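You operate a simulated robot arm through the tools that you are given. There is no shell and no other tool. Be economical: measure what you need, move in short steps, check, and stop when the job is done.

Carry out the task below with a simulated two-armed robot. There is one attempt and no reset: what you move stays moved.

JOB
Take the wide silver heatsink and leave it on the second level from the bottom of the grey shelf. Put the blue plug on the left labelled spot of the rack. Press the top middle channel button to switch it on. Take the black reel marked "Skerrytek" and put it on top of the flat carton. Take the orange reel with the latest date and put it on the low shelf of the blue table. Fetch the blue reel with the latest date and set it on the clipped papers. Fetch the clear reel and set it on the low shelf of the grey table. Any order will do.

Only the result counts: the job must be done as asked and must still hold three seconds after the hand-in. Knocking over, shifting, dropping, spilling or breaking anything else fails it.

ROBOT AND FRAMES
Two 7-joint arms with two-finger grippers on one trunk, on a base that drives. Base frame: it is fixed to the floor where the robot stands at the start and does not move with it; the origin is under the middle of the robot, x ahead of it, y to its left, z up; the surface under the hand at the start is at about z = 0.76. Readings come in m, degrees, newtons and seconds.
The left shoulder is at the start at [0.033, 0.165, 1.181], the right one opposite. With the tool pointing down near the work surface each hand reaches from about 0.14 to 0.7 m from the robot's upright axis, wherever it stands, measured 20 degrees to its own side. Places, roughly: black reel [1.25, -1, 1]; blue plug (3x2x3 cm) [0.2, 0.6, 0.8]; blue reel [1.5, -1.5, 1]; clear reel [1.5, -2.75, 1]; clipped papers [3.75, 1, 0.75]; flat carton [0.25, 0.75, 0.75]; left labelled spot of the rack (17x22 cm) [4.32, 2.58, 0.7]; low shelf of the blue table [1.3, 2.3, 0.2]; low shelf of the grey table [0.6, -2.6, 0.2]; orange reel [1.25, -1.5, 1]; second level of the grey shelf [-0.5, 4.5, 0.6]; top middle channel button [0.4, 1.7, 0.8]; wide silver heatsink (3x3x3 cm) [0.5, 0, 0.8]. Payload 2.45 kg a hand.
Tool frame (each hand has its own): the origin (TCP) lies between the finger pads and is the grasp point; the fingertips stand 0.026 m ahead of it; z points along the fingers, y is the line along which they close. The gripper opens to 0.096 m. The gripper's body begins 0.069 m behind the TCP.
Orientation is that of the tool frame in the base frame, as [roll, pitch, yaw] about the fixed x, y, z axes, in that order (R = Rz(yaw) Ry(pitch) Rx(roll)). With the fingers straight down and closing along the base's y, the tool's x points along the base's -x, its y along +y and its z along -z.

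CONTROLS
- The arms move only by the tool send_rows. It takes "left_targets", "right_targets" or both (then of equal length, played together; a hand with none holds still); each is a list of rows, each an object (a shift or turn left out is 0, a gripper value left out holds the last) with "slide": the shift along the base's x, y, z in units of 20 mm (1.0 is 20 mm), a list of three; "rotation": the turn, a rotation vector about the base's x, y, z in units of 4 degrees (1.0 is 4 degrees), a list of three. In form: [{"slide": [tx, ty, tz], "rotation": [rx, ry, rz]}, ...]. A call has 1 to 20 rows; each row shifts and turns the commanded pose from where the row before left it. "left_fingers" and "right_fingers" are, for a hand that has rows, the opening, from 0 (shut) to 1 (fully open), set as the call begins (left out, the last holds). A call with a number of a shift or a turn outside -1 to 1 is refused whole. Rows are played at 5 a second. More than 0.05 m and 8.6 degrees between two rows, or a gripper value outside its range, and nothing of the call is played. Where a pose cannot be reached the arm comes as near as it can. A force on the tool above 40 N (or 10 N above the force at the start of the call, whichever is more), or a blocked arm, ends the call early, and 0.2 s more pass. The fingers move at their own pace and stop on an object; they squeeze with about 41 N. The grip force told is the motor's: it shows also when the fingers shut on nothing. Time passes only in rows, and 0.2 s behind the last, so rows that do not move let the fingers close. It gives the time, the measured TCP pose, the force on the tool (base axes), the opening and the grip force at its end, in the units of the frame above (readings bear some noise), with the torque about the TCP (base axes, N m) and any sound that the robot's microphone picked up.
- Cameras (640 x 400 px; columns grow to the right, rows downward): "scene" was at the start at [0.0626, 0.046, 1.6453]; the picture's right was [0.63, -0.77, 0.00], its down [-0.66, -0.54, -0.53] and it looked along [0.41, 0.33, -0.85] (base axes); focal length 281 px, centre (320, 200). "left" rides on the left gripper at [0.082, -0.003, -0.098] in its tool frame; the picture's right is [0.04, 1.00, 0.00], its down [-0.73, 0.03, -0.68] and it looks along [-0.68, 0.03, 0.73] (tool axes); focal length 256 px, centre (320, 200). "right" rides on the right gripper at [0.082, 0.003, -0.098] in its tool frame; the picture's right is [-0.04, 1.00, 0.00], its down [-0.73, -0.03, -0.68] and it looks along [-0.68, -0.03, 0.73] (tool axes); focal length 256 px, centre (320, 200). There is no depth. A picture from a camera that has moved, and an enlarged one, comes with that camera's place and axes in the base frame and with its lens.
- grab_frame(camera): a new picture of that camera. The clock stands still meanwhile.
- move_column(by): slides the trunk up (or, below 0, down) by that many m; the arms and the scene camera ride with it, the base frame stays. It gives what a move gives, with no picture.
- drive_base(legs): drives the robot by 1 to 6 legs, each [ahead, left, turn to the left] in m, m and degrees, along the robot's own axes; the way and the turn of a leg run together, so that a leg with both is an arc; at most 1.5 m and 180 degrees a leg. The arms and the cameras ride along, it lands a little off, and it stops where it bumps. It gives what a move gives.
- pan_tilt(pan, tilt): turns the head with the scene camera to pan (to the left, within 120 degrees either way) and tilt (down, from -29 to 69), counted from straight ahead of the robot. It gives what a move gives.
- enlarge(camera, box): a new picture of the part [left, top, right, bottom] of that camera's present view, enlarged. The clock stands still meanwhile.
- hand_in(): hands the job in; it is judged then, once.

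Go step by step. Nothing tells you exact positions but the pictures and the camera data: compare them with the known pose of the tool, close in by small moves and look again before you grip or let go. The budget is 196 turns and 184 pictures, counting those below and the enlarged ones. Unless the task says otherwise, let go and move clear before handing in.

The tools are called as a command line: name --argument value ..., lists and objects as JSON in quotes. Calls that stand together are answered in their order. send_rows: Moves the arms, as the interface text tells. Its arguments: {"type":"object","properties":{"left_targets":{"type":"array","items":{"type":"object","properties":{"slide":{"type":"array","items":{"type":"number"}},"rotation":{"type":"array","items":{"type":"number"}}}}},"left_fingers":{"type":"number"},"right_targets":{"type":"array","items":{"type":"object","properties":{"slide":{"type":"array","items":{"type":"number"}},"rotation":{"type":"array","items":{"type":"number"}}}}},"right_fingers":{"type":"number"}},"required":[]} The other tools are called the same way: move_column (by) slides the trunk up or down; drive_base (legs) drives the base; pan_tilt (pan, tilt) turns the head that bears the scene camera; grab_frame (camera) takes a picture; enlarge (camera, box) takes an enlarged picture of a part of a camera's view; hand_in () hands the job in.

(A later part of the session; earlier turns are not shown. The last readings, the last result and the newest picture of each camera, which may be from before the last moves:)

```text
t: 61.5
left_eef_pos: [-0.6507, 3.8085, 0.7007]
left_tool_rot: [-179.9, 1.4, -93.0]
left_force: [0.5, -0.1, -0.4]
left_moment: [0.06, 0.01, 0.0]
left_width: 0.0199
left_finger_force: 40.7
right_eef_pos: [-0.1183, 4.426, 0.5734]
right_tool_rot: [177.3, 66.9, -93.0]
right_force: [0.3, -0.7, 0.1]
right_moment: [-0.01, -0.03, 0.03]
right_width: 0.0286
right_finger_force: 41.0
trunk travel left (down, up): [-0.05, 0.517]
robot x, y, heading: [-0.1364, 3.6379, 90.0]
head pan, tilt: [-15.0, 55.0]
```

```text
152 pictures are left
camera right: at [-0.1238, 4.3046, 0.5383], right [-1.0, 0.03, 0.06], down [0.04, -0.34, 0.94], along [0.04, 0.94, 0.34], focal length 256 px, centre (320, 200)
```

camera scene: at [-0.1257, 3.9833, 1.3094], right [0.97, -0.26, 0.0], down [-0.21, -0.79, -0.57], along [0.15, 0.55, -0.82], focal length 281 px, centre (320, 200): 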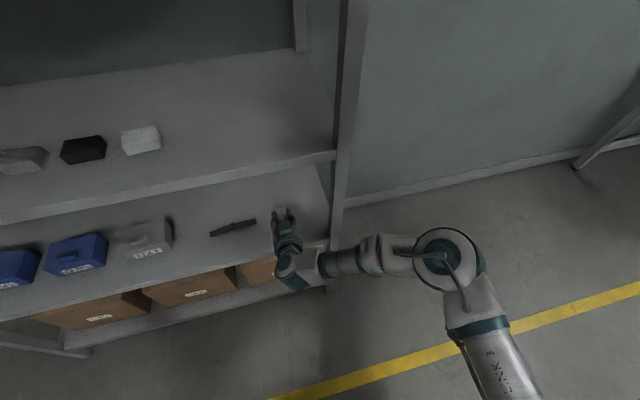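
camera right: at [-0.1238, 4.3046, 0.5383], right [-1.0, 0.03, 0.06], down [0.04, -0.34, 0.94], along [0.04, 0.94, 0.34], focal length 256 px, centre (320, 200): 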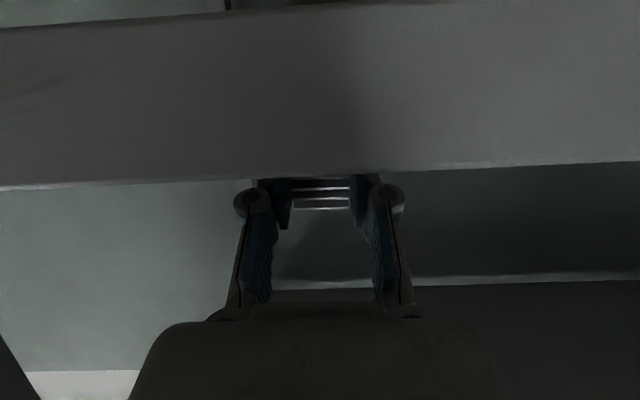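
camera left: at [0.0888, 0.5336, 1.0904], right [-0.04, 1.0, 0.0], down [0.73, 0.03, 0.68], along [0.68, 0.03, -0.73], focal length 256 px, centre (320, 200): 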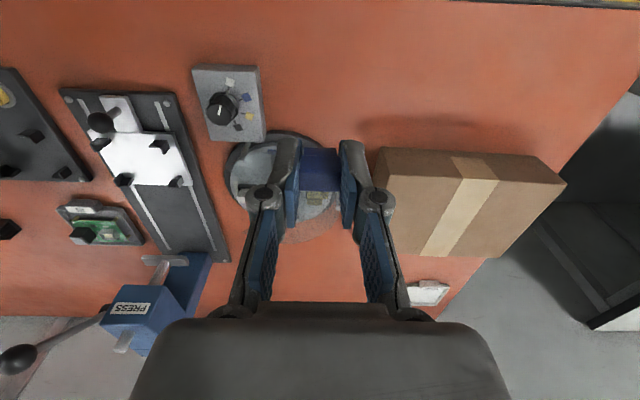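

No contact yet; a little more.

send_rows --right_targets '[{"slide": [0, 0, -0.1]}, {"slide": [0, 0, -0.1]}, {"slide": [0, 0, -0.1]}, {"slide": [0, 0, 0]}]'

```text
t: 62.5
left_eef_pos: [-0.6507, 3.8086, 0.7013]
left_tool_rot: [180.0, 1.5, -92.9]
left_force: [-1.1, -0.9, 0.4]
left_moment: [0.01, -0.01, 0.0]
left_width: 0.0201
left_finger_force: 40.9
right_eef_pos: [-0.1187, 4.4251, 0.5731]
right_tool_rot: [177.3, 67.3, -93.1]
right_force: [0.1, 4.2, 18.5]
right_moment: [0.44, -0.31, 0.02]
right_width: 0.0285
right_finger_force: 41.1
trunk travel left (down, up): [-0.05, 0.517]
robot x, y, heading: [-0.1403, 3.6401, 90.1]
head pan, tilt: [-15.0, 55.0]
```

Contact with the shelf (18 N). Releasing, then backing straight out.

send_rows --right_targets '[{"slide": [0, 0, 0.05]}, {"slide": [0, 0, 0]}, {"slide": [0, 0, 0]}]' --right_fingers 0.55

send_rows --right_targets '[{"slide": [0, -0.46, 0.2]}, {"slide": [0, -0.92, 0.4]}, {"slide": [0, -0.92, 0.4]}, {"slide": [0, -0.92, 0.4]}, {"slide": [0, -0.92, 0.4]}, {"slide": [0, -0.92, 0.4]}]'

grab_frame --camera "right"

grab_frame --camera "scene"

```text
t: 63.3
left_eef_pos: [-0.6504, 3.8078, 0.6994]
left_tool_rot: [-180.0, 1.4, -93.0]
left_force: [-0.4, 0.5, 0.9]
left_moment: [0.04, 0.03, -0.03]
left_width: 0.0199
left_finger_force: 41.1
right_eef_pos: [-0.1175, 4.4244, 0.5712]
right_tool_rot: [177.2, 66.9, -93.0]
right_force: [-1.4, 5.2, 13.3]
right_moment: [0.29, 0.09, 0.14]
right_width: 0.0533
right_finger_force: 0.0
trunk travel left (down, up): [-0.05, 0.517]
robot x, y, heading: [-0.1402, 3.6374, 89.9]
head pan, tilt: [-15.0, 55.0]
```

```text
t: 64.7
left_eef_pos: [-0.6509, 3.8092, 0.6998]
left_tool_rot: [-179.9, 1.4, -93.1]
left_force: [0.6, 0.3, 0.0]
left_moment: [0.0, -0.01, -0.01]
left_width: 0.0204
left_finger_force: 40.9
right_eef_pos: [-0.1178, 4.3243, 0.613]
right_tool_rot: [177.2, 66.8, -93.0]
right_force: [-0.7, 0.6, -0.2]
right_moment: [0.0, 0.0, 0.0]
right_width: 0.0527
right_finger_force: 0.1
trunk travel left (down, up): [-0.05, 0.517]
robot x, y, heading: [-0.139, 3.635, 90.1]
head pan, tilt: [-15.0, 55.0]
```

```text
151 pictures are left
camera right: at [-0.1237, 4.2026, 0.578], right [-1.0, 0.02, 0.06], down [0.04, -0.34, 0.94], along [0.04, 0.94, 0.34], focal length 256 px, centre (320, 200)
```

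right: 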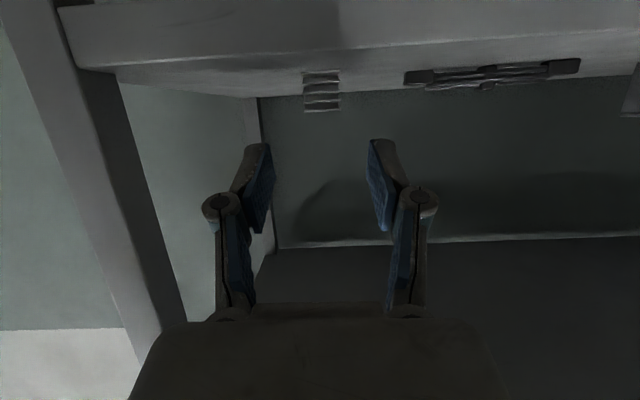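

```text
150 pictures are left
camera scene: at [-0.1258, 3.9821, 1.3099], right [0.97, -0.26, 0.0], down [-0.21, -0.79, -0.57], along [0.15, 0.55, -0.82], focal length 281 px, centre (320, 200)
```

scene: 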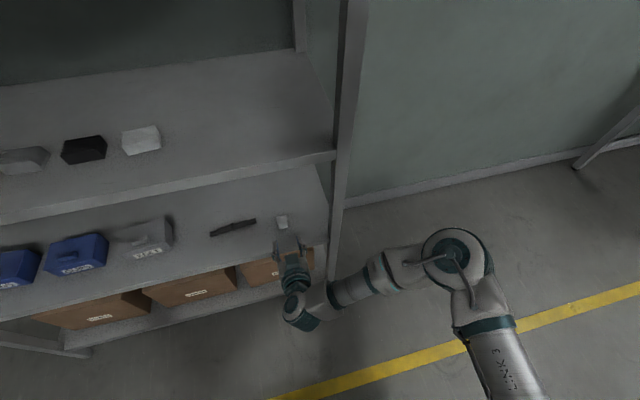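

Heatsink is resting on level 2. Backing away, raising the trunk, and turning the right hand down again.

drive_base --legs '[[-0.6, 0.1, 0]]'

move_column --by 0.3

send_rows --right_targets '[{"slide": [0, -0.7, 0.3], "rotation": [-1, 0, 0]}, {"slide": [0, -0.7, 0.3], "rotation": [-1, 0, 0]}, {"slide": [0, -0.7, 0.3], "rotation": [-1, 0, 0]}, {"slide": [0, -0.7, 0.3], "rotation": [-1, 0, 0]}, {"slide": [0, -0.7, 0.3], "rotation": [-1, 0, 0]}, {"slide": [0, -0.7, 0.3], "rotation": [-1, 0, 0]}, {"slide": [0, -0.7, 0.3], "rotation": [-1, 0, 0]}, {"slide": [0, -0.7, 0.3], "rotation": [-1, 0, 0]}, {"slide": [0, -0.7, 0.3], "rotation": [-1, 0, 0]}, {"slide": [0, -0.7, 0.3], "rotation": [-1, 0, 0]}, {"slide": [0, -0.7, 0.3], "rotation": [-1, 0, 0]}, {"slide": [0, -0.7, 0.3], "rotation": [-1, 0, 0]}, {"slide": [0, -0.7, 0], "rotation": [-1, 0, 0]}, {"slide": [0, -0.7, 0], "rotation": [-1, 0, 0]}, {"slide": [0, -0.7, 0], "rotation": [-1, 0, 0]}, {"slide": [0, -0.7, 0], "rotation": [-1, 0, 0]}, {"slide": [0, 0, 0], "rotation": [-0.8, 0, 0]}]' --right_fingers 0

pan_tilt --pan -60 --tilt 40

grab_frame --camera "scene"

```text
t: 68.1
left_eef_pos: [-0.7486, 3.2026, 0.701]
left_tool_rot: [-180.0, 1.4, -92.2]
left_force: [0.5, 0.3, 1.1]
left_moment: [0.04, 0.01, -0.02]
left_width: 0.0201
left_finger_force: 40.9
right_eef_pos: [-0.2229, 3.7251, 0.6142]
right_tool_rot: [177.2, 67.0, -92.2]
right_force: [0.7, -0.2, -0.1]
right_moment: [-0.02, 0.0, -0.04]
right_width: 0.0529
right_finger_force: 0.2
trunk travel left (down, up): [-0.05, 0.517]
robot x, y, heading: [-0.2318, 3.0425, 90.7]
head pan, tilt: [-15.0, 55.0]
```

```text
t: 71.1
left_eef_pos: [-0.7478, 3.2016, 1.0005]
left_tool_rot: [180.0, 1.6, -92.1]
left_force: [0.7, -0.4, 0.4]
left_moment: [-0.04, 0.02, 0.0]
left_width: 0.0201
left_finger_force: 41.0
right_eef_pos: [-0.2224, 3.7234, 0.9161]
right_tool_rot: [177.0, 67.2, -92.5]
right_force: [0.9, 0.2, -0.4]
right_moment: [0.03, -0.01, 0.02]
right_width: 0.053
right_finger_force: 0.1
trunk travel left (down, up): [-0.35, 0.217]
robot x, y, heading: [-0.2334, 3.0398, 90.8]
head pan, tilt: [-15.0, 55.0]
```

```text
t: 74.7
left_eef_pos: [-0.7485, 3.2009, 1.0018]
left_tool_rot: [-179.9, 1.6, -92.2]
left_force: [-0.1, -0.6, -0.1]
left_moment: [-0.01, 0.0, -0.02]
left_width: 0.0201
left_finger_force: 41.1
right_eef_pos: [-0.222, 3.4987, 0.9888]
right_tool_rot: [179.3, -0.3, -91.0]
right_force: [-0.5, -0.2, -0.6]
right_moment: [-0.05, -0.02, 0.0]
right_width: 0.0
right_finger_force: 28.5
trunk travel left (down, up): [-0.35, 0.217]
robot x, y, heading: [-0.2345, 3.038, 90.6]
head pan, tilt: [-15.0, 55.0]
```

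```text
t: 75.8
left_eef_pos: [-0.7476, 3.2009, 1.0019]
left_tool_rot: [179.9, 1.6, -92.2]
left_force: [-0.4, 0.0, -0.4]
left_moment: [0.02, 0.01, -0.02]
left_width: 0.0201
left_finger_force: 40.7
right_eef_pos: [-0.222, 3.498, 0.9883]
right_tool_rot: [179.4, -0.2, -91.0]
right_force: [-0.5, -0.4, -0.1]
right_moment: [-0.01, 0.02, -0.01]
right_width: 0.0
right_finger_force: 28.4
trunk travel left (down, up): [-0.35, 0.217]
robot x, y, heading: [-0.2361, 3.0398, 90.8]
head pan, tilt: [-60.0, 40.0]
```

```text
149 pictures are left
camera scene: at [-0.1677, 3.0904, 1.67], right [0.51, -0.86, 0.0], down [-0.55, -0.33, -0.77], along [0.66, 0.39, -0.64], focal length 281 px, centre (320, 200)
```

scene: 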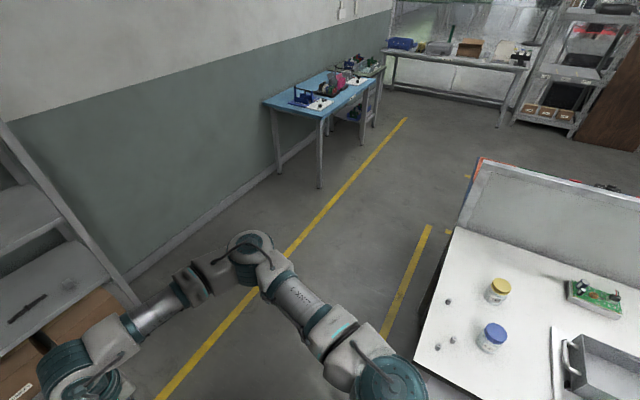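

Next the button on the white bench. Driving back along the bench's left side and turning to face it.

drive_base --legs '[[-1.3, 0.2, 0], [0, 0, -90]]'

pan_tilt --pan 0 --tilt 45

grab_frame --camera "scene"

```text
t: 86.2
left_eef_pos: [-0.2579, 2.2608, 1.0018]
left_tool_rot: [179.9, 1.6, 177.7]
left_force: [0.5, 0.5, -0.6]
left_moment: [0.02, 0.03, 0.01]
left_width: 0.02
left_finger_force: 40.5
right_eef_pos: [0.0386, 1.7345, 0.9895]
right_tool_rot: [179.4, -0.1, 179.0]
right_force: [0.1, -0.4, -0.5]
right_moment: [0.01, -0.01, -0.04]
right_width: 0.0
right_finger_force: 28.2
trunk travel left (down, up): [-0.35, 0.217]
robot x, y, heading: [-0.4223, 1.7474, 0.9]
head pan, tilt: [-60.0, 40.0]
```

```text
t: 87.5
left_eef_pos: [-0.2582, 2.2598, 1.0022]
left_tool_rot: [179.8, 1.7, 177.8]
left_force: [-0.8, -0.6, 0.5]
left_moment: [0.01, 0.04, 0.0]
left_width: 0.0203
left_finger_force: 41.2
right_eef_pos: [0.0389, 1.7332, 0.9887]
right_tool_rot: [179.2, 0.0, 179.0]
right_force: [-0.1, 0.1, 0.6]
right_moment: [0.06, -0.01, -0.04]
right_width: 0.0
right_finger_force: 28.8
trunk travel left (down, up): [-0.35, 0.217]
robot x, y, heading: [-0.4202, 1.7507, 0.9]
head pan, tilt: [0.0, 45.0]
```

```text
148 pictures are left
camera scene: at [-0.3303, 1.7495, 1.6625], right [0.01, -1.0, 0.0], down [-0.71, -0.01, -0.71], along [0.71, 0.01, -0.71], focal length 281 px, centre (320, 200)
```

scene: 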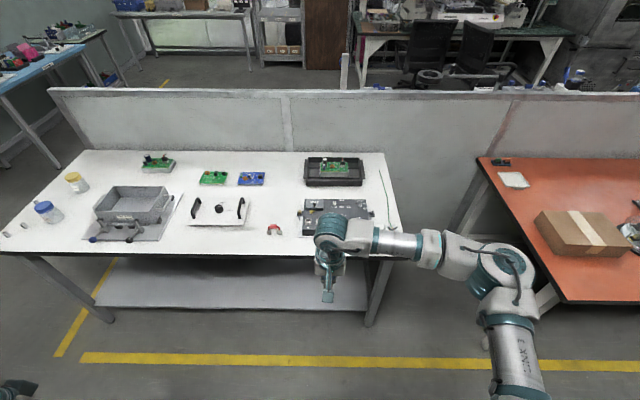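

The panel is at about (0.47, 1.68). Driving forward a little and viewing it with the right hand's camera.

drive_base --legs '[[0.12, 0, -0.9]]'

grab_frame --camera "right"

```text
t: 88.7
left_eef_pos: [-0.133, 2.2586, 1.0025]
left_tool_rot: [179.9, 1.7, 176.9]
left_force: [-0.7, 0.4, -0.3]
left_moment: [0.02, 0.02, 0.0]
left_width: 0.0201
left_finger_force: 40.7
right_eef_pos: [0.1565, 1.7282, 0.9901]
right_tool_rot: [179.3, -0.1, 178.1]
right_force: [0.0, 0.4, -0.6]
right_moment: [0.01, -0.01, -0.03]
right_width: 0.0002
right_finger_force: 28.4
trunk travel left (down, up): [-0.35, 0.217]
robot x, y, heading: [-0.3049, 1.7469, -0.1]
head pan, tilt: [0.0, 45.0]
```

```text
147 pictures are left
camera right: at [0.0744, 1.7342, 1.0881], right [0.07, 1.0, 0.01], down [0.73, -0.06, 0.68], along [0.68, -0.04, -0.73], focal length 256 px, centre (320, 200)
```

right: 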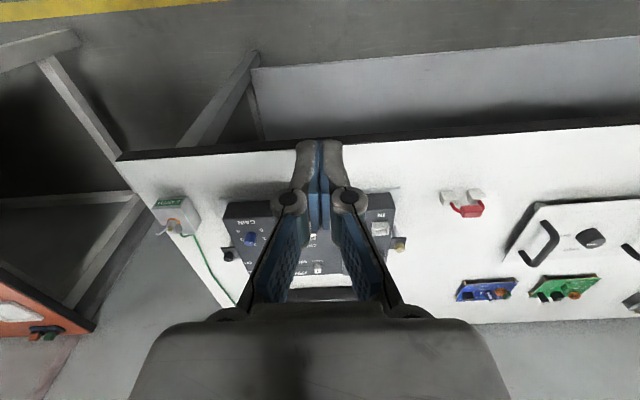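

The fingers hide the panel. Shifting the hand left to view it from the side.

send_rows --right_targets '[{"slide": [0.8, 1, 0]}, {"slide": [0.8, 1, 0]}, {"slide": [0.8, 1, 0]}, {"slide": [0.8, 1, 0]}, {"slide": [0.8, 1, 0]}, {"slide": [0.8, 1, 0]}, {"slide": [0.8, 1, 0]}]'

grab_frame --camera "right"

grab_frame --camera "scene"

```text
t: 90.3
left_eef_pos: [-0.1342, 2.2595, 1.0027]
left_tool_rot: [179.9, 1.8, 177.0]
left_force: [-1.2, 0.0, -1.3]
left_moment: [-0.02, 0.0, -0.02]
left_width: 0.02
left_finger_force: 41.3
right_eef_pos: [0.2699, 1.8672, 0.9893]
right_tool_rot: [179.3, 0.0, 178.1]
right_force: [0.0, -0.6, -0.4]
right_moment: [-0.02, -0.03, 0.0]
right_width: 0.0
right_finger_force: 28.5
trunk travel left (down, up): [-0.35, 0.217]
robot x, y, heading: [-0.3034, 1.7516, -0.1]
head pan, tilt: [0.0, 45.0]
```

```text
146 pictures are left
camera right: at [0.1878, 1.8736, 1.0885], right [0.07, 1.0, 0.01], down [0.73, -0.06, 0.68], along [0.68, -0.04, -0.73], focal length 256 px, centre (320, 200)
```

right: 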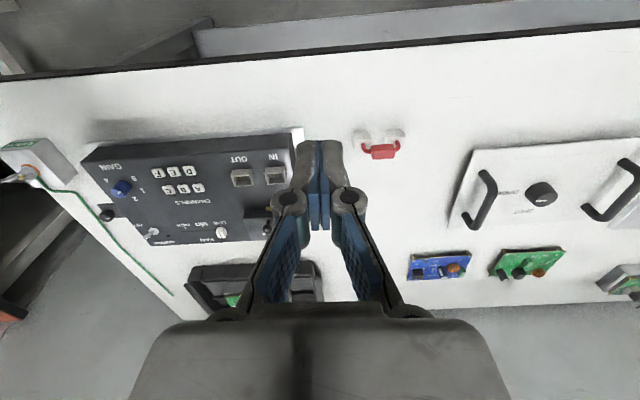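

```text
145 pictures are left
camera scene: at [-0.2118, 1.7539, 1.6624], right [0.0, -1.0, 0.01], down [-0.71, 0.0, -0.71], along [0.71, 0.0, -0.71], focal length 281 px, centre (320, 200)
```

scene: 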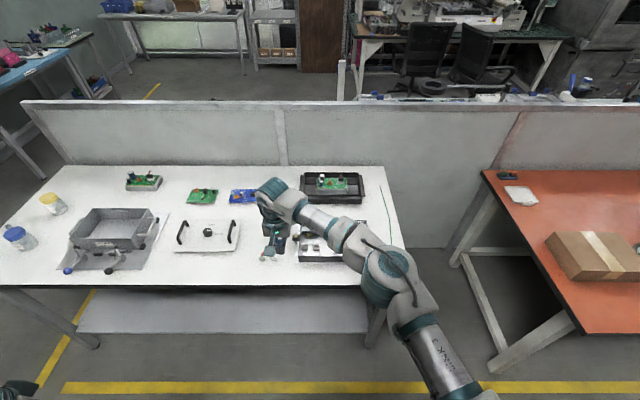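

enlarge --camera "right" --box '[80, 130, 300, 260]'

```text
2.91 times, centred on (190, 195) of right
camera zoom: at [0.1878, 1.8736, 1.0885], right [0.07, 1.0, 0.01], down [0.73, -0.06, 0.68], along [0.68, -0.04, -0.73], focal length 745 px, centre (698, 214)
```

zoom: 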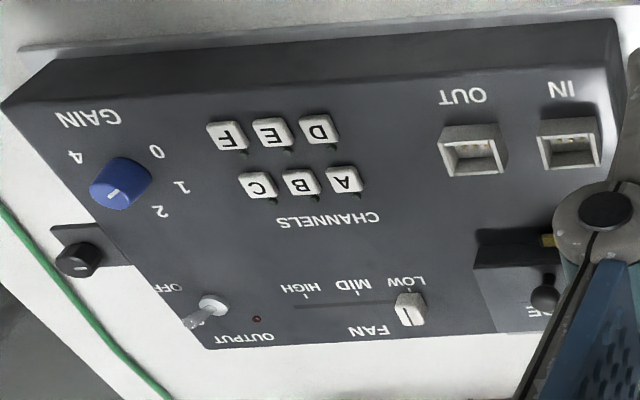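

Reading it upright from the robot's side: top row A B C, so the top middle is "B", at about (0.414, 1.663). I'll bring the shut fingertips above it with a slight tilt so that only a corner presses.

send_rows --right_targets '[{"slide": [0.655, -0.927, -0.455], "rotation": [0.27, -0.36, 0]}, {"slide": [0.655, -0.927, -0.455], "rotation": [0.27, -0.36, 0]}, {"slide": [0.655, -0.927, -0.455], "rotation": [0.27, -0.36, 0]}, {"slide": [0.655, -0.927, -0.455], "rotation": [0.27, -0.36, 0]}, {"slide": [0.655, -0.927, -0.455], "rotation": [0.27, -0.36, 0]}, {"slide": [0.655, -0.927, -0.455], "rotation": [0.27, -0.36, 0]}, {"slide": [0.655, -0.927, -0.455], "rotation": [0.27, -0.36, 0]}, {"slide": [0.655, -0.927, -0.455], "rotation": [0.27, -0.36, 0]}, {"slide": [0.655, -0.927, -0.455], "rotation": [0.27, -0.36, 0]}, {"slide": [0.655, -0.927, -0.455], "rotation": [0.27, -0.36, 0]}, {"slide": [0.655, -0.927, -0.455], "rotation": [0.27, -0.36, 0]}]'

grab_frame --camera "right"

enlarge --camera "right" --box '[240, 50, 400, 150]'

```text
t: 92.7
left_eef_pos: [-0.1345, 2.2567, 1.0028]
left_tool_rot: [179.8, 1.7, 176.9]
left_force: [-0.5, 0.3, -0.3]
left_moment: [0.0, -0.05, -0.04]
left_width: 0.0199
left_finger_force: 41.3
right_eef_pos: [0.4111, 1.6638, 0.8877]
right_tool_rot: [166.4, 15.3, 176.2]
right_force: [-0.7, 0.5, 0.7]
right_moment: [0.02, -0.01, 0.0]
right_width: 0.0
right_finger_force: 28.7
trunk travel left (down, up): [-0.35, 0.217]
robot x, y, heading: [-0.304, 1.7475, -0.1]
head pan, tilt: [0.0, 45.0]
```

```text
143 pictures are left
camera right: at [0.3064, 1.6513, 0.9601], right [0.04, 0.97, 0.24], down [0.52, -0.22, 0.82], along [0.85, 0.09, -0.51], focal length 256 px, centre (320, 200)
```

right: 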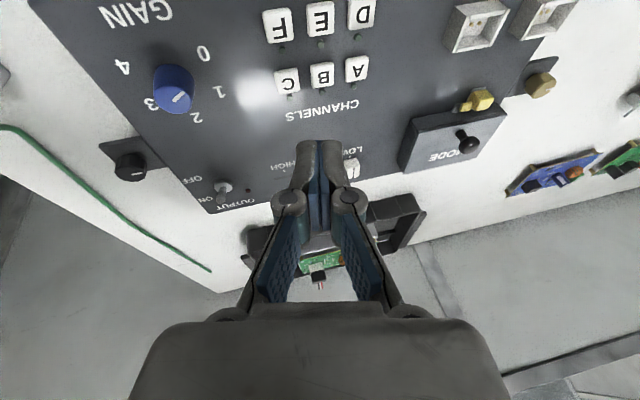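

```text
4.00 times, centred on (320, 100) of right
camera zoom: at [0.3064, 1.6513, 0.9601], right [0.04, 0.97, 0.24], down [0.52, -0.22, 0.82], along [0.85, 0.09, -0.51], focal length 1024 px, centre (320, 600)
```

zoom: 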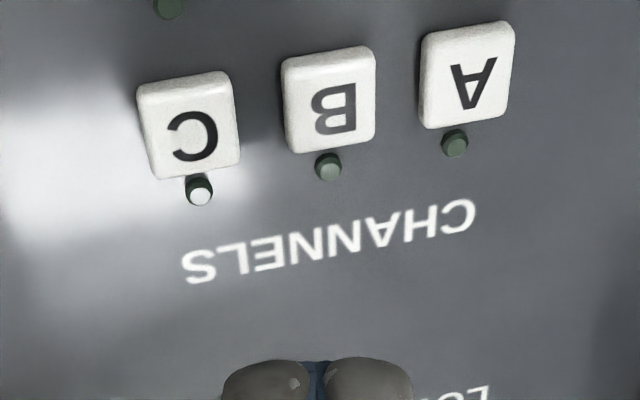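

Triangulating, B is at about (0.391, 1.680, z≈0.83). C's lamp is lit, B's isn't. I'll hover about 1 cm above B and check.

send_rows --right_targets '[{"slide": [-0.39, 0.43, -0.2]}, {"slide": [-0.39, 0.43, -0.2]}]'

enlarge --camera "right" --box '[240, 70, 400, 170]'

enlarge --camera "scene" --box '[260, 200, 380, 275]'

```text
t: 93.3
left_eef_pos: [-0.133, 2.2579, 1.0024]
left_tool_rot: [179.8, 1.7, 177.0]
left_force: [0.8, 0.2, -0.2]
left_moment: [-0.02, 0.01, 0.01]
left_width: 0.0199
left_finger_force: 41.6
right_eef_pos: [0.3946, 1.6809, 0.8806]
right_tool_rot: [166.4, 15.3, 176.4]
right_force: [0.7, 0.4, -0.4]
right_moment: [-0.02, 0.03, 0.01]
right_width: 0.0001
right_finger_force: 28.4
trunk travel left (down, up): [-0.35, 0.217]
robot x, y, heading: [-0.3011, 1.7514, -0.3]
head pan, tilt: [0.0, 45.0]
```

```text
4.00 times, centred on (320, 120) of right
camera zoom: at [0.2903, 1.6696, 0.9525], right [0.04, 0.97, 0.24], down [0.52, -0.22, 0.82], along [0.85, 0.09, -0.52], focal length 1024 px, centre (320, 520)
```

zoom: 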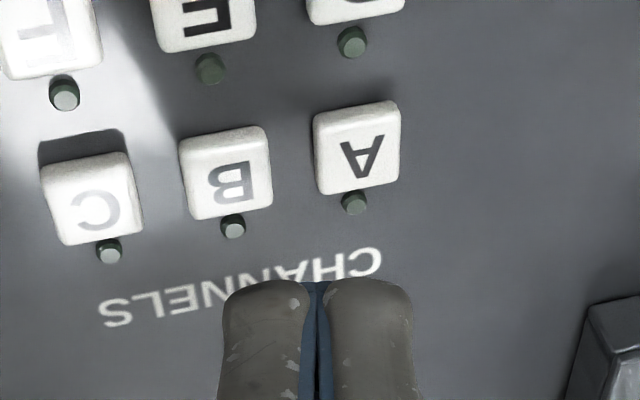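

```text
5.33 times, centred on (320, 238) of scene
camera zoom: at [-0.2114, 1.7491, 1.6624], right [0.0, -1.0, 0.0], down [-0.71, 0.0, -0.71], along [0.7, 0.0, -0.71], focal length 1500 px, centre (320, 0)
```

zoom: 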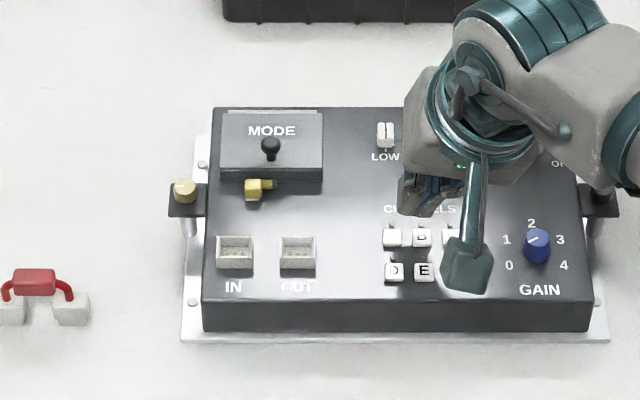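

B is refined to (0.396, 1.682, 0.823). Moving to just above it.

send_rows --right_targets '[{"slide": [0.3, 0.1, -0.3]}, {"slide": [0, 0, -0.4]}, {"slide": [0, 0, -0.4]}]'

enlarge --camera "right" --box '[240, 70, 400, 170]'

```text
t: 94.1
left_eef_pos: [-0.1337, 2.2568, 1.0037]
left_tool_rot: [179.7, 1.6, 176.9]
left_force: [1.0, -0.3, -0.4]
left_moment: [0.01, -0.03, -0.03]
left_width: 0.0198
left_finger_force: 40.8
right_eef_pos: [0.4019, 1.6829, 0.8579]
right_tool_rot: [166.5, 15.3, 176.4]
right_force: [0.2, 0.3, 0.3]
right_moment: [0.04, 0.03, 0.01]
right_width: 0.0
right_finger_force: 28.9
trunk travel left (down, up): [-0.35, 0.217]
robot x, y, heading: [-0.2988, 1.7465, 0.0]
head pan, tilt: [0.0, 45.0]
```

```text
4.00 times, centred on (320, 120) of right
camera zoom: at [0.2968, 1.6708, 0.931], right [0.04, 0.97, 0.24], down [0.52, -0.22, 0.82], along [0.85, 0.09, -0.52], focal length 1024 px, centre (320, 520)
```

zoom: 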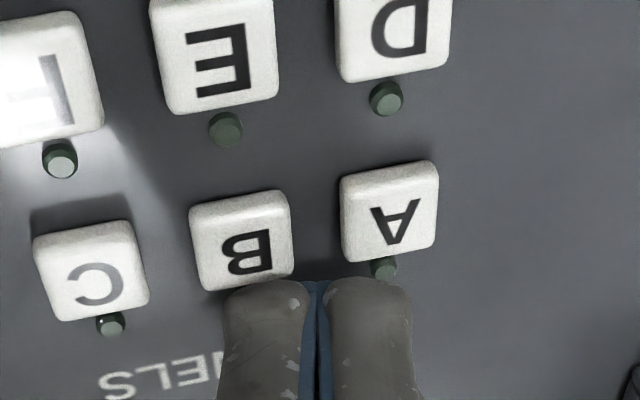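

The corner is about 5 mm above B's centre. Pressing slowly.

send_rows --right_targets '[{"slide": [-0.1, 0, -0.1]}, {"slide": [0, 0, -0.1]}, {"slide": [0, 0, -0.1]}, {"slide": [0, 0, -0.1]}]'

enlarge --camera "right" --box '[240, 70, 400, 170]'

```text
t: 95.1
left_eef_pos: [-0.1349, 2.2575, 1.0028]
left_tool_rot: [179.8, 1.8, 176.9]
left_force: [0.8, -0.8, 0.2]
left_moment: [-0.01, -0.04, -0.01]
left_width: 0.0199
left_finger_force: 40.8
right_eef_pos: [0.4001, 1.6824, 0.8513]
right_tool_rot: [166.3, 15.6, 176.3]
right_force: [4.6, 2.1, 11.2]
right_moment: [0.07, -0.05, -0.02]
right_width: 0.0001
right_finger_force: 28.5
trunk travel left (down, up): [-0.35, 0.217]
robot x, y, heading: [-0.2995, 1.7486, -0.2]
head pan, tilt: [0.0, 45.0]
heard: click, click
```

```text
4.00 times, centred on (320, 120) of right
camera zoom: at [0.2953, 1.6709, 0.9245], right [0.04, 0.97, 0.24], down [0.52, -0.22, 0.83], along [0.85, 0.09, -0.51], focal length 1024 px, centre (320, 520)
```

zoom: 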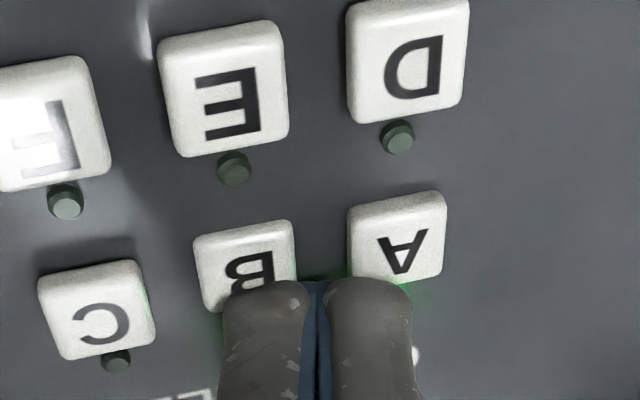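

Clicks heard and a green glow; lifting to see which lamps are lit.

send_rows --right_targets '[{"slide": [0, 0, 0.5]}, {"slide": [0.2, 0, 1]}, {"slide": [0.5, 0, 1]}]'

enlarge --camera "right" --box '[240, 50, 400, 150]'

```text
t: 95.9
left_eef_pos: [-0.1337, 2.258, 1.0036]
left_tool_rot: [179.8, 1.8, 177.0]
left_force: [0.6, -0.3, -0.6]
left_moment: [0.01, 0.0, -0.01]
left_width: 0.0199
left_finger_force: 40.9
right_eef_pos: [0.4147, 1.6825, 0.9003]
right_tool_rot: [166.4, 15.3, 176.2]
right_force: [0.1, 1.1, 0.0]
right_moment: [0.01, 0.02, -0.01]
right_width: 0.0
right_finger_force: 28.2
trunk travel left (down, up): [-0.35, 0.217]
robot x, y, heading: [-0.3013, 1.7486, -0.2]
head pan, tilt: [0.0, 45.0]
```

```text
4.00 times, centred on (320, 100) of right
camera zoom: at [0.3094, 1.67, 0.972], right [0.04, 0.97, 0.24], down [0.52, -0.22, 0.82], along [0.85, 0.09, -0.52], focal length 1024 px, centre (320, 600)
```

zoom: 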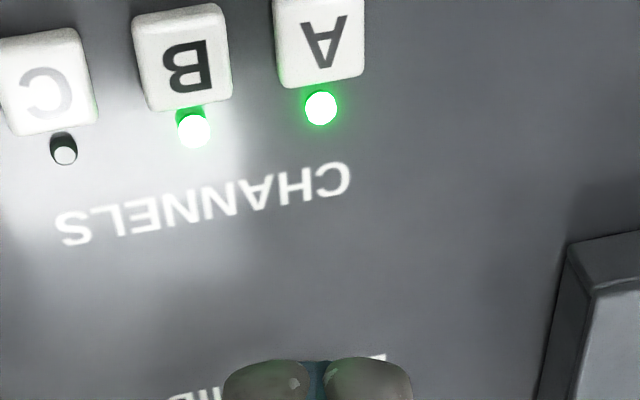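

B is on, but A got toggled too. I'll press A alone (offset away from B) to switch it off again.

send_rows --right_targets '[{"slide": [-0.37, 0.45, -0.6]}, {"slide": [-0.37, 0.45, -0.6]}, {"slide": [0, 0, -0.7]}]'

enlarge --camera "right" --box '[240, 70, 400, 170]'

```text
t: 96.7
left_eef_pos: [-0.1336, 2.2583, 1.0023]
left_tool_rot: [179.7, 1.7, 176.9]
left_force: [-0.2, 0.6, -0.2]
left_moment: [0.01, 0.0, -0.02]
left_width: 0.0201
left_finger_force: 41.3
right_eef_pos: [0.4012, 1.7017, 0.862]
right_tool_rot: [166.4, 15.3, 176.3]
right_force: [0.3, -0.1, -0.6]
right_moment: [0.03, 0.0, 0.01]
right_width: 0.0002
right_finger_force: 28.0
trunk travel left (down, up): [-0.35, 0.217]
robot x, y, heading: [-0.3028, 1.7499, 0.0]
head pan, tilt: [0.0, 45.0]
```

```text
4.00 times, centred on (320, 120) of right
camera zoom: at [0.2954, 1.6883, 0.9338], right [0.04, 0.97, 0.24], down [0.52, -0.22, 0.82], along [0.85, 0.09, -0.52], focal length 1024 px, centre (320, 520)
```

zoom: 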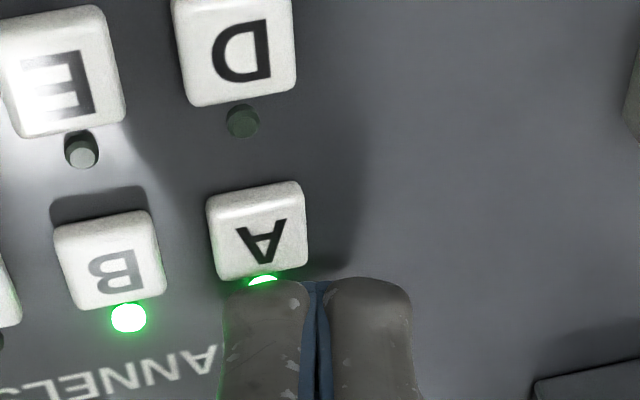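

Clear of B. Pressing A.

send_rows --right_targets '[{"slide": [-0.1, 0, -0.15]}, {"slide": [0, 0, -0.15]}, {"slide": [0, 0, -0.1]}, {"slide": [0, 0, -0.1]}, {"slide": [0, 0, -0.1]}]'

send_rows --right_targets '[{"slide": [0, 0, 0.5]}, {"slide": [0.2, 0, 1]}, {"slide": [0.5, 0, 1]}]'

enlarge --camera "right" --box '[240, 50, 400, 150]'

```text
t: 97.9
left_eef_pos: [-0.136, 2.2572, 1.003]
left_tool_rot: [179.7, 1.8, 176.9]
left_force: [0.5, 0.1, 0.1]
left_moment: [-0.01, 0.02, -0.01]
left_width: 0.0206
left_finger_force: 40.9
right_eef_pos: [0.3986, 1.7018, 0.8529]
right_tool_rot: [166.4, 15.4, 176.3]
right_force: [3.1, 1.0, 7.9]
right_moment: [0.04, -0.01, 0.0]
right_width: 0.0002
right_finger_force: 28.6
trunk travel left (down, up): [-0.35, 0.217]
robot x, y, heading: [-0.3025, 1.7478, -0.1]
head pan, tilt: [0.0, 45.0]
heard: click
```

```text
t: 98.7
left_eef_pos: [-0.133, 2.2585, 1.0034]
left_tool_rot: [179.8, 1.7, 176.9]
left_force: [-1.1, 0.5, -0.4]
left_moment: [0.0, 0.0, 0.04]
left_width: 0.0202
left_finger_force: 40.8
right_eef_pos: [0.4107, 1.6995, 0.9006]
right_tool_rot: [166.5, 15.3, 176.4]
right_force: [-0.2, -0.2, -0.2]
right_moment: [-0.02, -0.02, 0.02]
right_width: 0.0
right_finger_force: 27.8
trunk travel left (down, up): [-0.35, 0.217]
robot x, y, heading: [-0.3003, 1.7482, -0.1]
head pan, tilt: [0.0, 45.0]
```

```text
4.00 times, centred on (320, 100) of right
camera zoom: at [0.3064, 1.6872, 0.9729], right [0.04, 0.97, 0.23], down [0.52, -0.22, 0.82], along [0.85, 0.09, -0.52], focal length 1024 px, centre (320, 600)
```

zoom: 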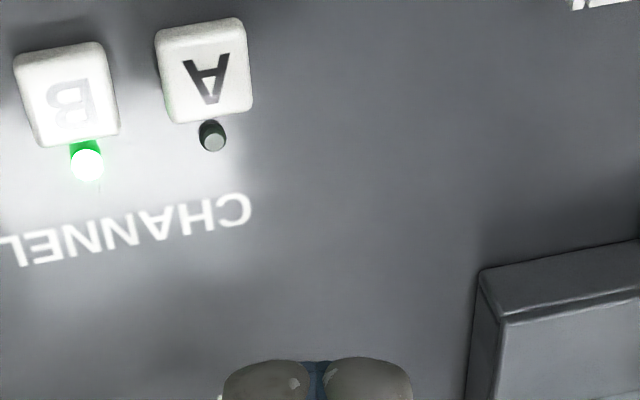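

B is lit and A is off. I'll lift and tuck both arms, then look for the route to the rack.

send_rows --right_targets '[{"slide": [0, 0, 1], "rotation": [-0.25, 0.3, 0]}, {"slide": [0, 0, 1], "rotation": [-0.25, 0.3, 0]}, {"slide": [-1, -0.4, 1], "rotation": [-0.25, 0.3, 0]}, {"slide": [-1, -0.4, 1], "rotation": [-0.25, 0.3, 0]}, {"slide": [-1, -0.4, 1], "rotation": [-0.25, 0.3, 0]}, {"slide": [-1, -0.4, 1], "rotation": [-0.25, 0.3, 0]}, {"slide": [-1, -0.4, 0], "rotation": [-0.25, 0.3, 0]}, {"slide": [-1, -0.4, 0], "rotation": [-0.25, 0.3, 0]}, {"slide": [-1, -0.4, 0], "rotation": [-0.25, 0.3, 0]}, {"slide": [-1, -0.4, 0], "rotation": [-0.25, 0.3, 0]}, {"slide": [-1, -0.4, 0], "rotation": [-0.25, 0.3, 0]}, {"slide": [-1, -0.4, 0], "rotation": [-0.25, 0.3, 0]}, {"slide": [-1, -0.4, 0], "rotation": [-0.25, 0.3, 0]}, {"slide": [-1, -0.4, 0]}, {"slide": [-1, -0.4, 0]}]' --left_targets '[{"slide": [0.7, -0.7, 0.2]}, {"slide": [0.7, -0.7, 0.2]}, {"slide": [0.7, -0.7, 0.2]}, {"slide": [0.7, -0.7, 0.2]}, {"slide": [0.7, -0.7, 0.2]}, {"slide": [0.7, -0.7, 0.2]}, {"slide": [0.7, -0.7, 0.2]}, {"slide": [0.7, -0.7, 0.2]}, {"slide": [0.7, -0.7, 0.2]}, {"slide": [0.7, -0.7, 0.2]}, {"slide": [0.7, -0.7, 0.2]}, {"slide": [0.7, -0.7, 0.2]}, {"slide": [0.7, -0.7, 0.2]}, {"slide": [0.7, -0.7, 0.2]}, {"slide": [0, 0, 0]}]'

drive_base --legs '[[-0.15, 0, 0], [0, 1.0, 0], [0, 0.75, 0]]'

pan_tilt --pan 0 --tilt 25

grab_frame --camera "scene"

```text
t: 101.9
left_eef_pos: [0.0604, 2.0603, 1.0587]
left_tool_rot: [179.8, 1.8, 176.8]
left_force: [-0.1, 0.5, 0.1]
left_moment: [0.02, -0.01, 0.01]
left_width: 0.0199
left_finger_force: 40.7
right_eef_pos: [0.1519, 1.5961, 1.0203]
right_tool_rot: [-179.7, 0.2, 178.2]
right_force: [0.0, 0.3, 0.1]
right_moment: [0.01, 0.0, 0.02]
right_width: 0.0
right_finger_force: 28.8
trunk travel left (down, up): [-0.35, 0.217]
robot x, y, heading: [-0.3015, 1.7496, -0.3]
head pan, tilt: [0.0, 45.0]
```

```text
t: 111.5
left_eef_pos: [-0.0686, 3.7411, 1.0633]
left_tool_rot: [178.9, 1.7, 176.0]
left_force: [0.4, 0.8, -0.1]
left_moment: [-0.02, 0.03, 0.0]
left_width: 0.0199
left_finger_force: 41.1
right_eef_pos: [0.0166, 3.2746, 1.0177]
right_tool_rot: [179.4, 0.2, 177.4]
right_force: [0.1, 1.3, 0.5]
right_moment: [-0.02, -0.01, 0.04]
right_width: 0.0
right_finger_force: 28.4
trunk travel left (down, up): [-0.35, 0.217]
robot x, y, heading: [-0.4348, 3.4508, -1.1]
head pan, tilt: [0.0, 45.0]
```

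```text
t: 112.4
left_eef_pos: [-0.0709, 3.7429, 1.0624]
left_tool_rot: [179.1, 1.8, 175.9]
left_force: [0.4, 0.2, 0.4]
left_moment: [-0.01, 0.03, -0.04]
left_width: 0.0199
left_finger_force: 40.5
right_eef_pos: [0.0142, 3.2759, 1.0202]
right_tool_rot: [179.7, 0.4, 177.2]
right_force: [-0.3, -1.5, -0.5]
right_moment: [0.07, 0.0, 0.01]
right_width: 0.0
right_finger_force: 28.4
trunk travel left (down, up): [-0.35, 0.217]
robot x, y, heading: [-0.4383, 3.4438, -0.9]
head pan, tilt: [0.0, 25.0]
```

```text
134 pictures are left
camera scene: at [-0.333, 3.4287, 1.6929], right [-0.02, -1.0, -0.01], down [-0.43, 0.01, -0.9], along [0.9, -0.01, -0.43], focal length 281 px, centre (320, 200)
```

scene: 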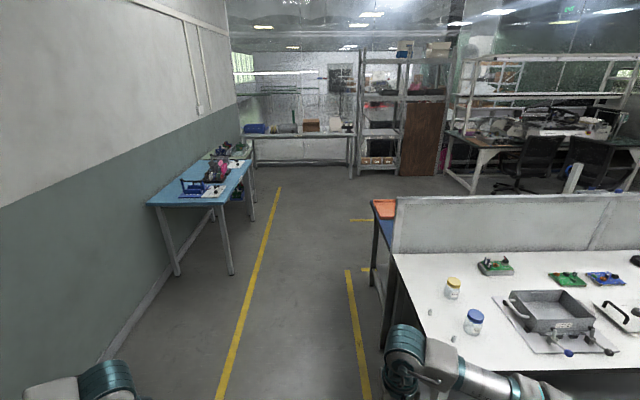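

The rack is the shelving unit ahead at right (x≈4.3, y≈2.6); the aisle is clear. Driving through it.

drive_base --legs '[[1.5, 0.13, 0.9], [1.2, 0, 0]]'

pan_tilt --pan -20 --tilt 25

grab_frame --camera "scene"

```text
refused: leg 1 is longer than a leg can be; nothing moved
```

```text
t: 113.2
left_eef_pos: [-0.0698, 3.7473, 1.0603]
left_tool_rot: [179.2, 1.9, 175.8]
left_force: [0.7, -0.4, 0.2]
left_moment: [-0.03, 0.03, -0.01]
left_width: 0.0199
left_finger_force: 41.0
right_eef_pos: [0.0143, 3.28, 1.0206]
right_tool_rot: [179.9, 0.4, 177.2]
right_force: [-0.7, -1.1, 0.5]
right_moment: [0.04, 0.01, 0.03]
right_width: 0.0
right_finger_force: 28.7
trunk travel left (down, up): [-0.35, 0.217]
robot x, y, heading: [-0.4348, 3.4456, -0.9]
head pan, tilt: [-20.0, 25.0]
```

```text
133 pictures are left
camera scene: at [-0.3387, 3.4065, 1.6929], right [-0.36, -0.93, 0.0], down [-0.4, 0.15, -0.9], along [0.85, -0.32, -0.43], focal length 281 px, centre (320, 200)
```

scene: 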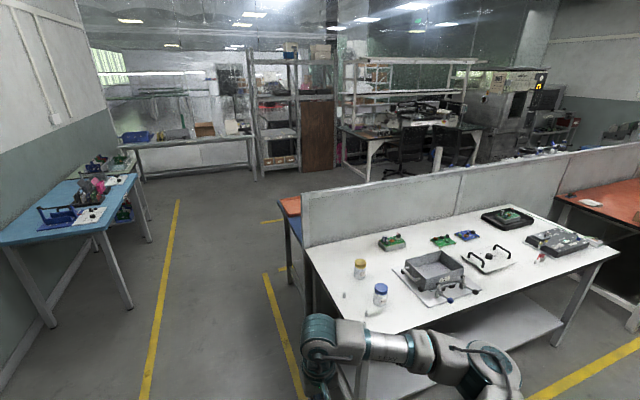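

drive_base --legs '[[1.4, 0.13, 0.9], [1.2, 0, 0]]'

pan_tilt --pan -25 --tilt 25

grab_frame --camera "scene"

```text
t: 125.8
left_eef_pos: [2.5188, 3.8296, 1.0604]
left_tool_rot: [179.6, 2.0, 174.4]
left_force: [-0.5, -0.3, -0.1]
left_moment: [0.01, 0.05, 0.0]
left_width: 0.0199
left_finger_force: 41.4
right_eef_pos: [2.5919, 3.3593, 1.0218]
right_tool_rot: [-179.9, 0.5, 175.7]
right_force: [0.1, -0.4, -0.5]
right_moment: [0.0, 0.02, 0.01]
right_width: 0.0
right_finger_force: 28.0
trunk travel left (down, up): [-0.35, 0.217]
robot x, y, heading: [2.1438, 3.5374, -2.3]
head pan, tilt: [-20.0, 25.0]
```

```text
t: 126.5
left_eef_pos: [2.5181, 3.8329, 1.0602]
left_tool_rot: [179.8, 2.0, 174.4]
left_force: [-0.5, -0.7, -0.2]
left_moment: [-0.03, 0.0, 0.0]
left_width: 0.0199
left_finger_force: 41.2
right_eef_pos: [2.5903, 3.364, 1.0229]
right_tool_rot: [-179.7, 0.6, 175.7]
right_force: [-0.1, -0.3, -0.4]
right_moment: [0.01, 0.0, 0.01]
right_width: 0.0
right_finger_force: 28.2
trunk travel left (down, up): [-0.35, 0.217]
robot x, y, heading: [2.1459, 3.5314, -2.5]
head pan, tilt: [-25.0, 25.0]
```

```text
132 pictures are left
camera scene: at [2.2398, 3.4945, 1.6931], right [-0.46, -0.89, 0.0], down [-0.38, 0.19, -0.91], along [0.8, -0.42, -0.42], focal length 281 px, centre (320, 200)
```

scene: 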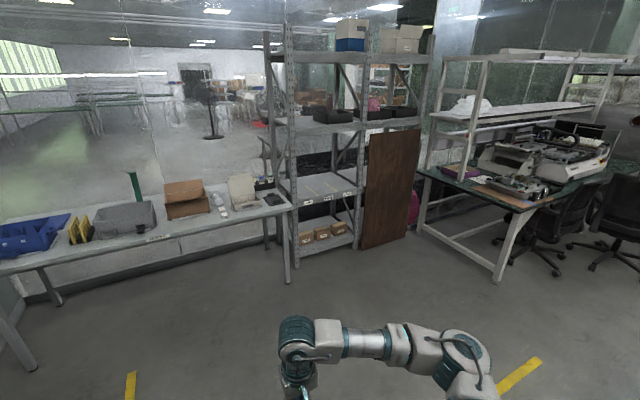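

The rack shelf with labels is visible at mid height. Zooming.

enlarge --camera "scene" --box '[255, 100, 435, 260]'

```text
2.50 times, centred on (345, 180) of scene
camera zoom: at [2.2398, 3.4945, 1.6931], right [-0.46, -0.89, 0.0], down [-0.38, 0.19, -0.91], along [0.8, -0.42, -0.42], focal length 703 px, centre (258, 250)
```

zoom: 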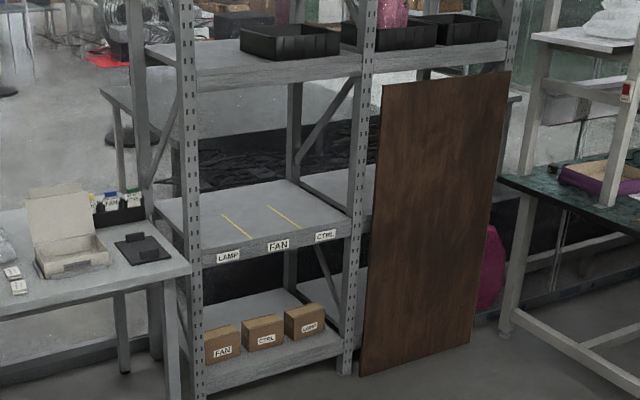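

Left spot is "LAMP" on the shelf at z≈0.68. I'll retract the right hand and drive up in front of it.

send_rows --right_targets '[{"slide": [-1, 0, 0]}, {"slide": [-1, 0, 0]}, {"slide": [-1, 0, 0]}, {"slide": [-1, 0, 0]}, {"slide": [-1, 0, 0]}, {"slide": [-1, 0, 0]}, {"slide": [-1, 0, 0]}]'

drive_base --legs '[[0.68, -0.52, 1.2], [0.68, -0.52, 1.2]]'

pan_tilt --pan 10 --tilt 45

grab_frame --camera "scene"

```text
t: 128.1
left_eef_pos: [2.5175, 3.8293, 1.0617]
left_tool_rot: [179.6, 2.1, 174.4]
left_force: [0.4, -0.2, -0.6]
left_moment: [0.0, -0.03, 0.01]
left_width: 0.0204
left_finger_force: 41.1
right_eef_pos: [2.452, 3.3598, 1.0224]
right_tool_rot: [-179.9, 0.7, 175.6]
right_force: [-0.4, -0.3, -0.1]
right_moment: [0.01, -0.05, -0.02]
right_width: 0.0
right_finger_force: 28.3
trunk travel left (down, up): [-0.35, 0.217]
robot x, y, heading: [2.1504, 3.5361, -2.3]
head pan, tilt: [-25.0, 25.0]
```

```text
t: 136.6
left_eef_pos: [3.8364, 2.7885, 1.0602]
left_tool_rot: [179.5, 2.0, 175.6]
left_force: [0.4, -0.3, 0.7]
left_moment: [-0.03, -0.01, 0.02]
left_width: 0.02
left_finger_force: 41.6
right_eef_pos: [3.7784, 2.319, 1.0228]
right_tool_rot: [-179.9, 0.6, 176.7]
right_force: [-0.2, 0.2, 0.0]
right_moment: [-0.01, 0.02, -0.02]
right_width: 0.0
right_finger_force: 28.6
trunk travel left (down, up): [-0.35, 0.217]
robot x, y, heading: [3.4751, 2.4861, -1.5]
head pan, tilt: [-25.0, 25.0]
```

```text
t: 137.6
left_eef_pos: [3.8334, 2.7881, 1.0624]
left_tool_rot: [179.7, 2.0, 175.5]
left_force: [0.0, -0.4, 0.3]
left_moment: [-0.02, -0.03, 0.02]
left_width: 0.0201
left_finger_force: 40.7
right_eef_pos: [3.776, 2.319, 1.024]
right_tool_rot: [-179.9, 0.6, 176.8]
right_force: [0.1, -0.3, 0.0]
right_moment: [-0.02, 0.0, 0.01]
right_width: 0.0
right_finger_force: 28.9
trunk travel left (down, up): [-0.35, 0.217]
robot x, y, heading: [3.4709, 2.4888, -1.3]
head pan, tilt: [10.0, 45.0]
```

```text
130 pictures are left
camera scene: at [3.5607, 2.4965, 1.6625], right [0.15, -0.99, 0.0], down [-0.7, -0.11, -0.71], along [0.7, 0.11, -0.71], focal length 281 px, centre (320, 200)
```

scene: 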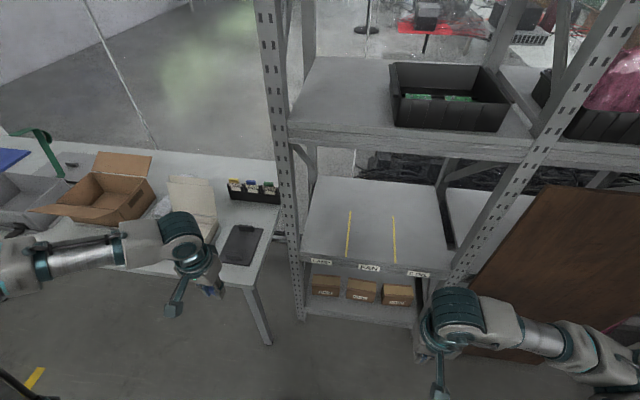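

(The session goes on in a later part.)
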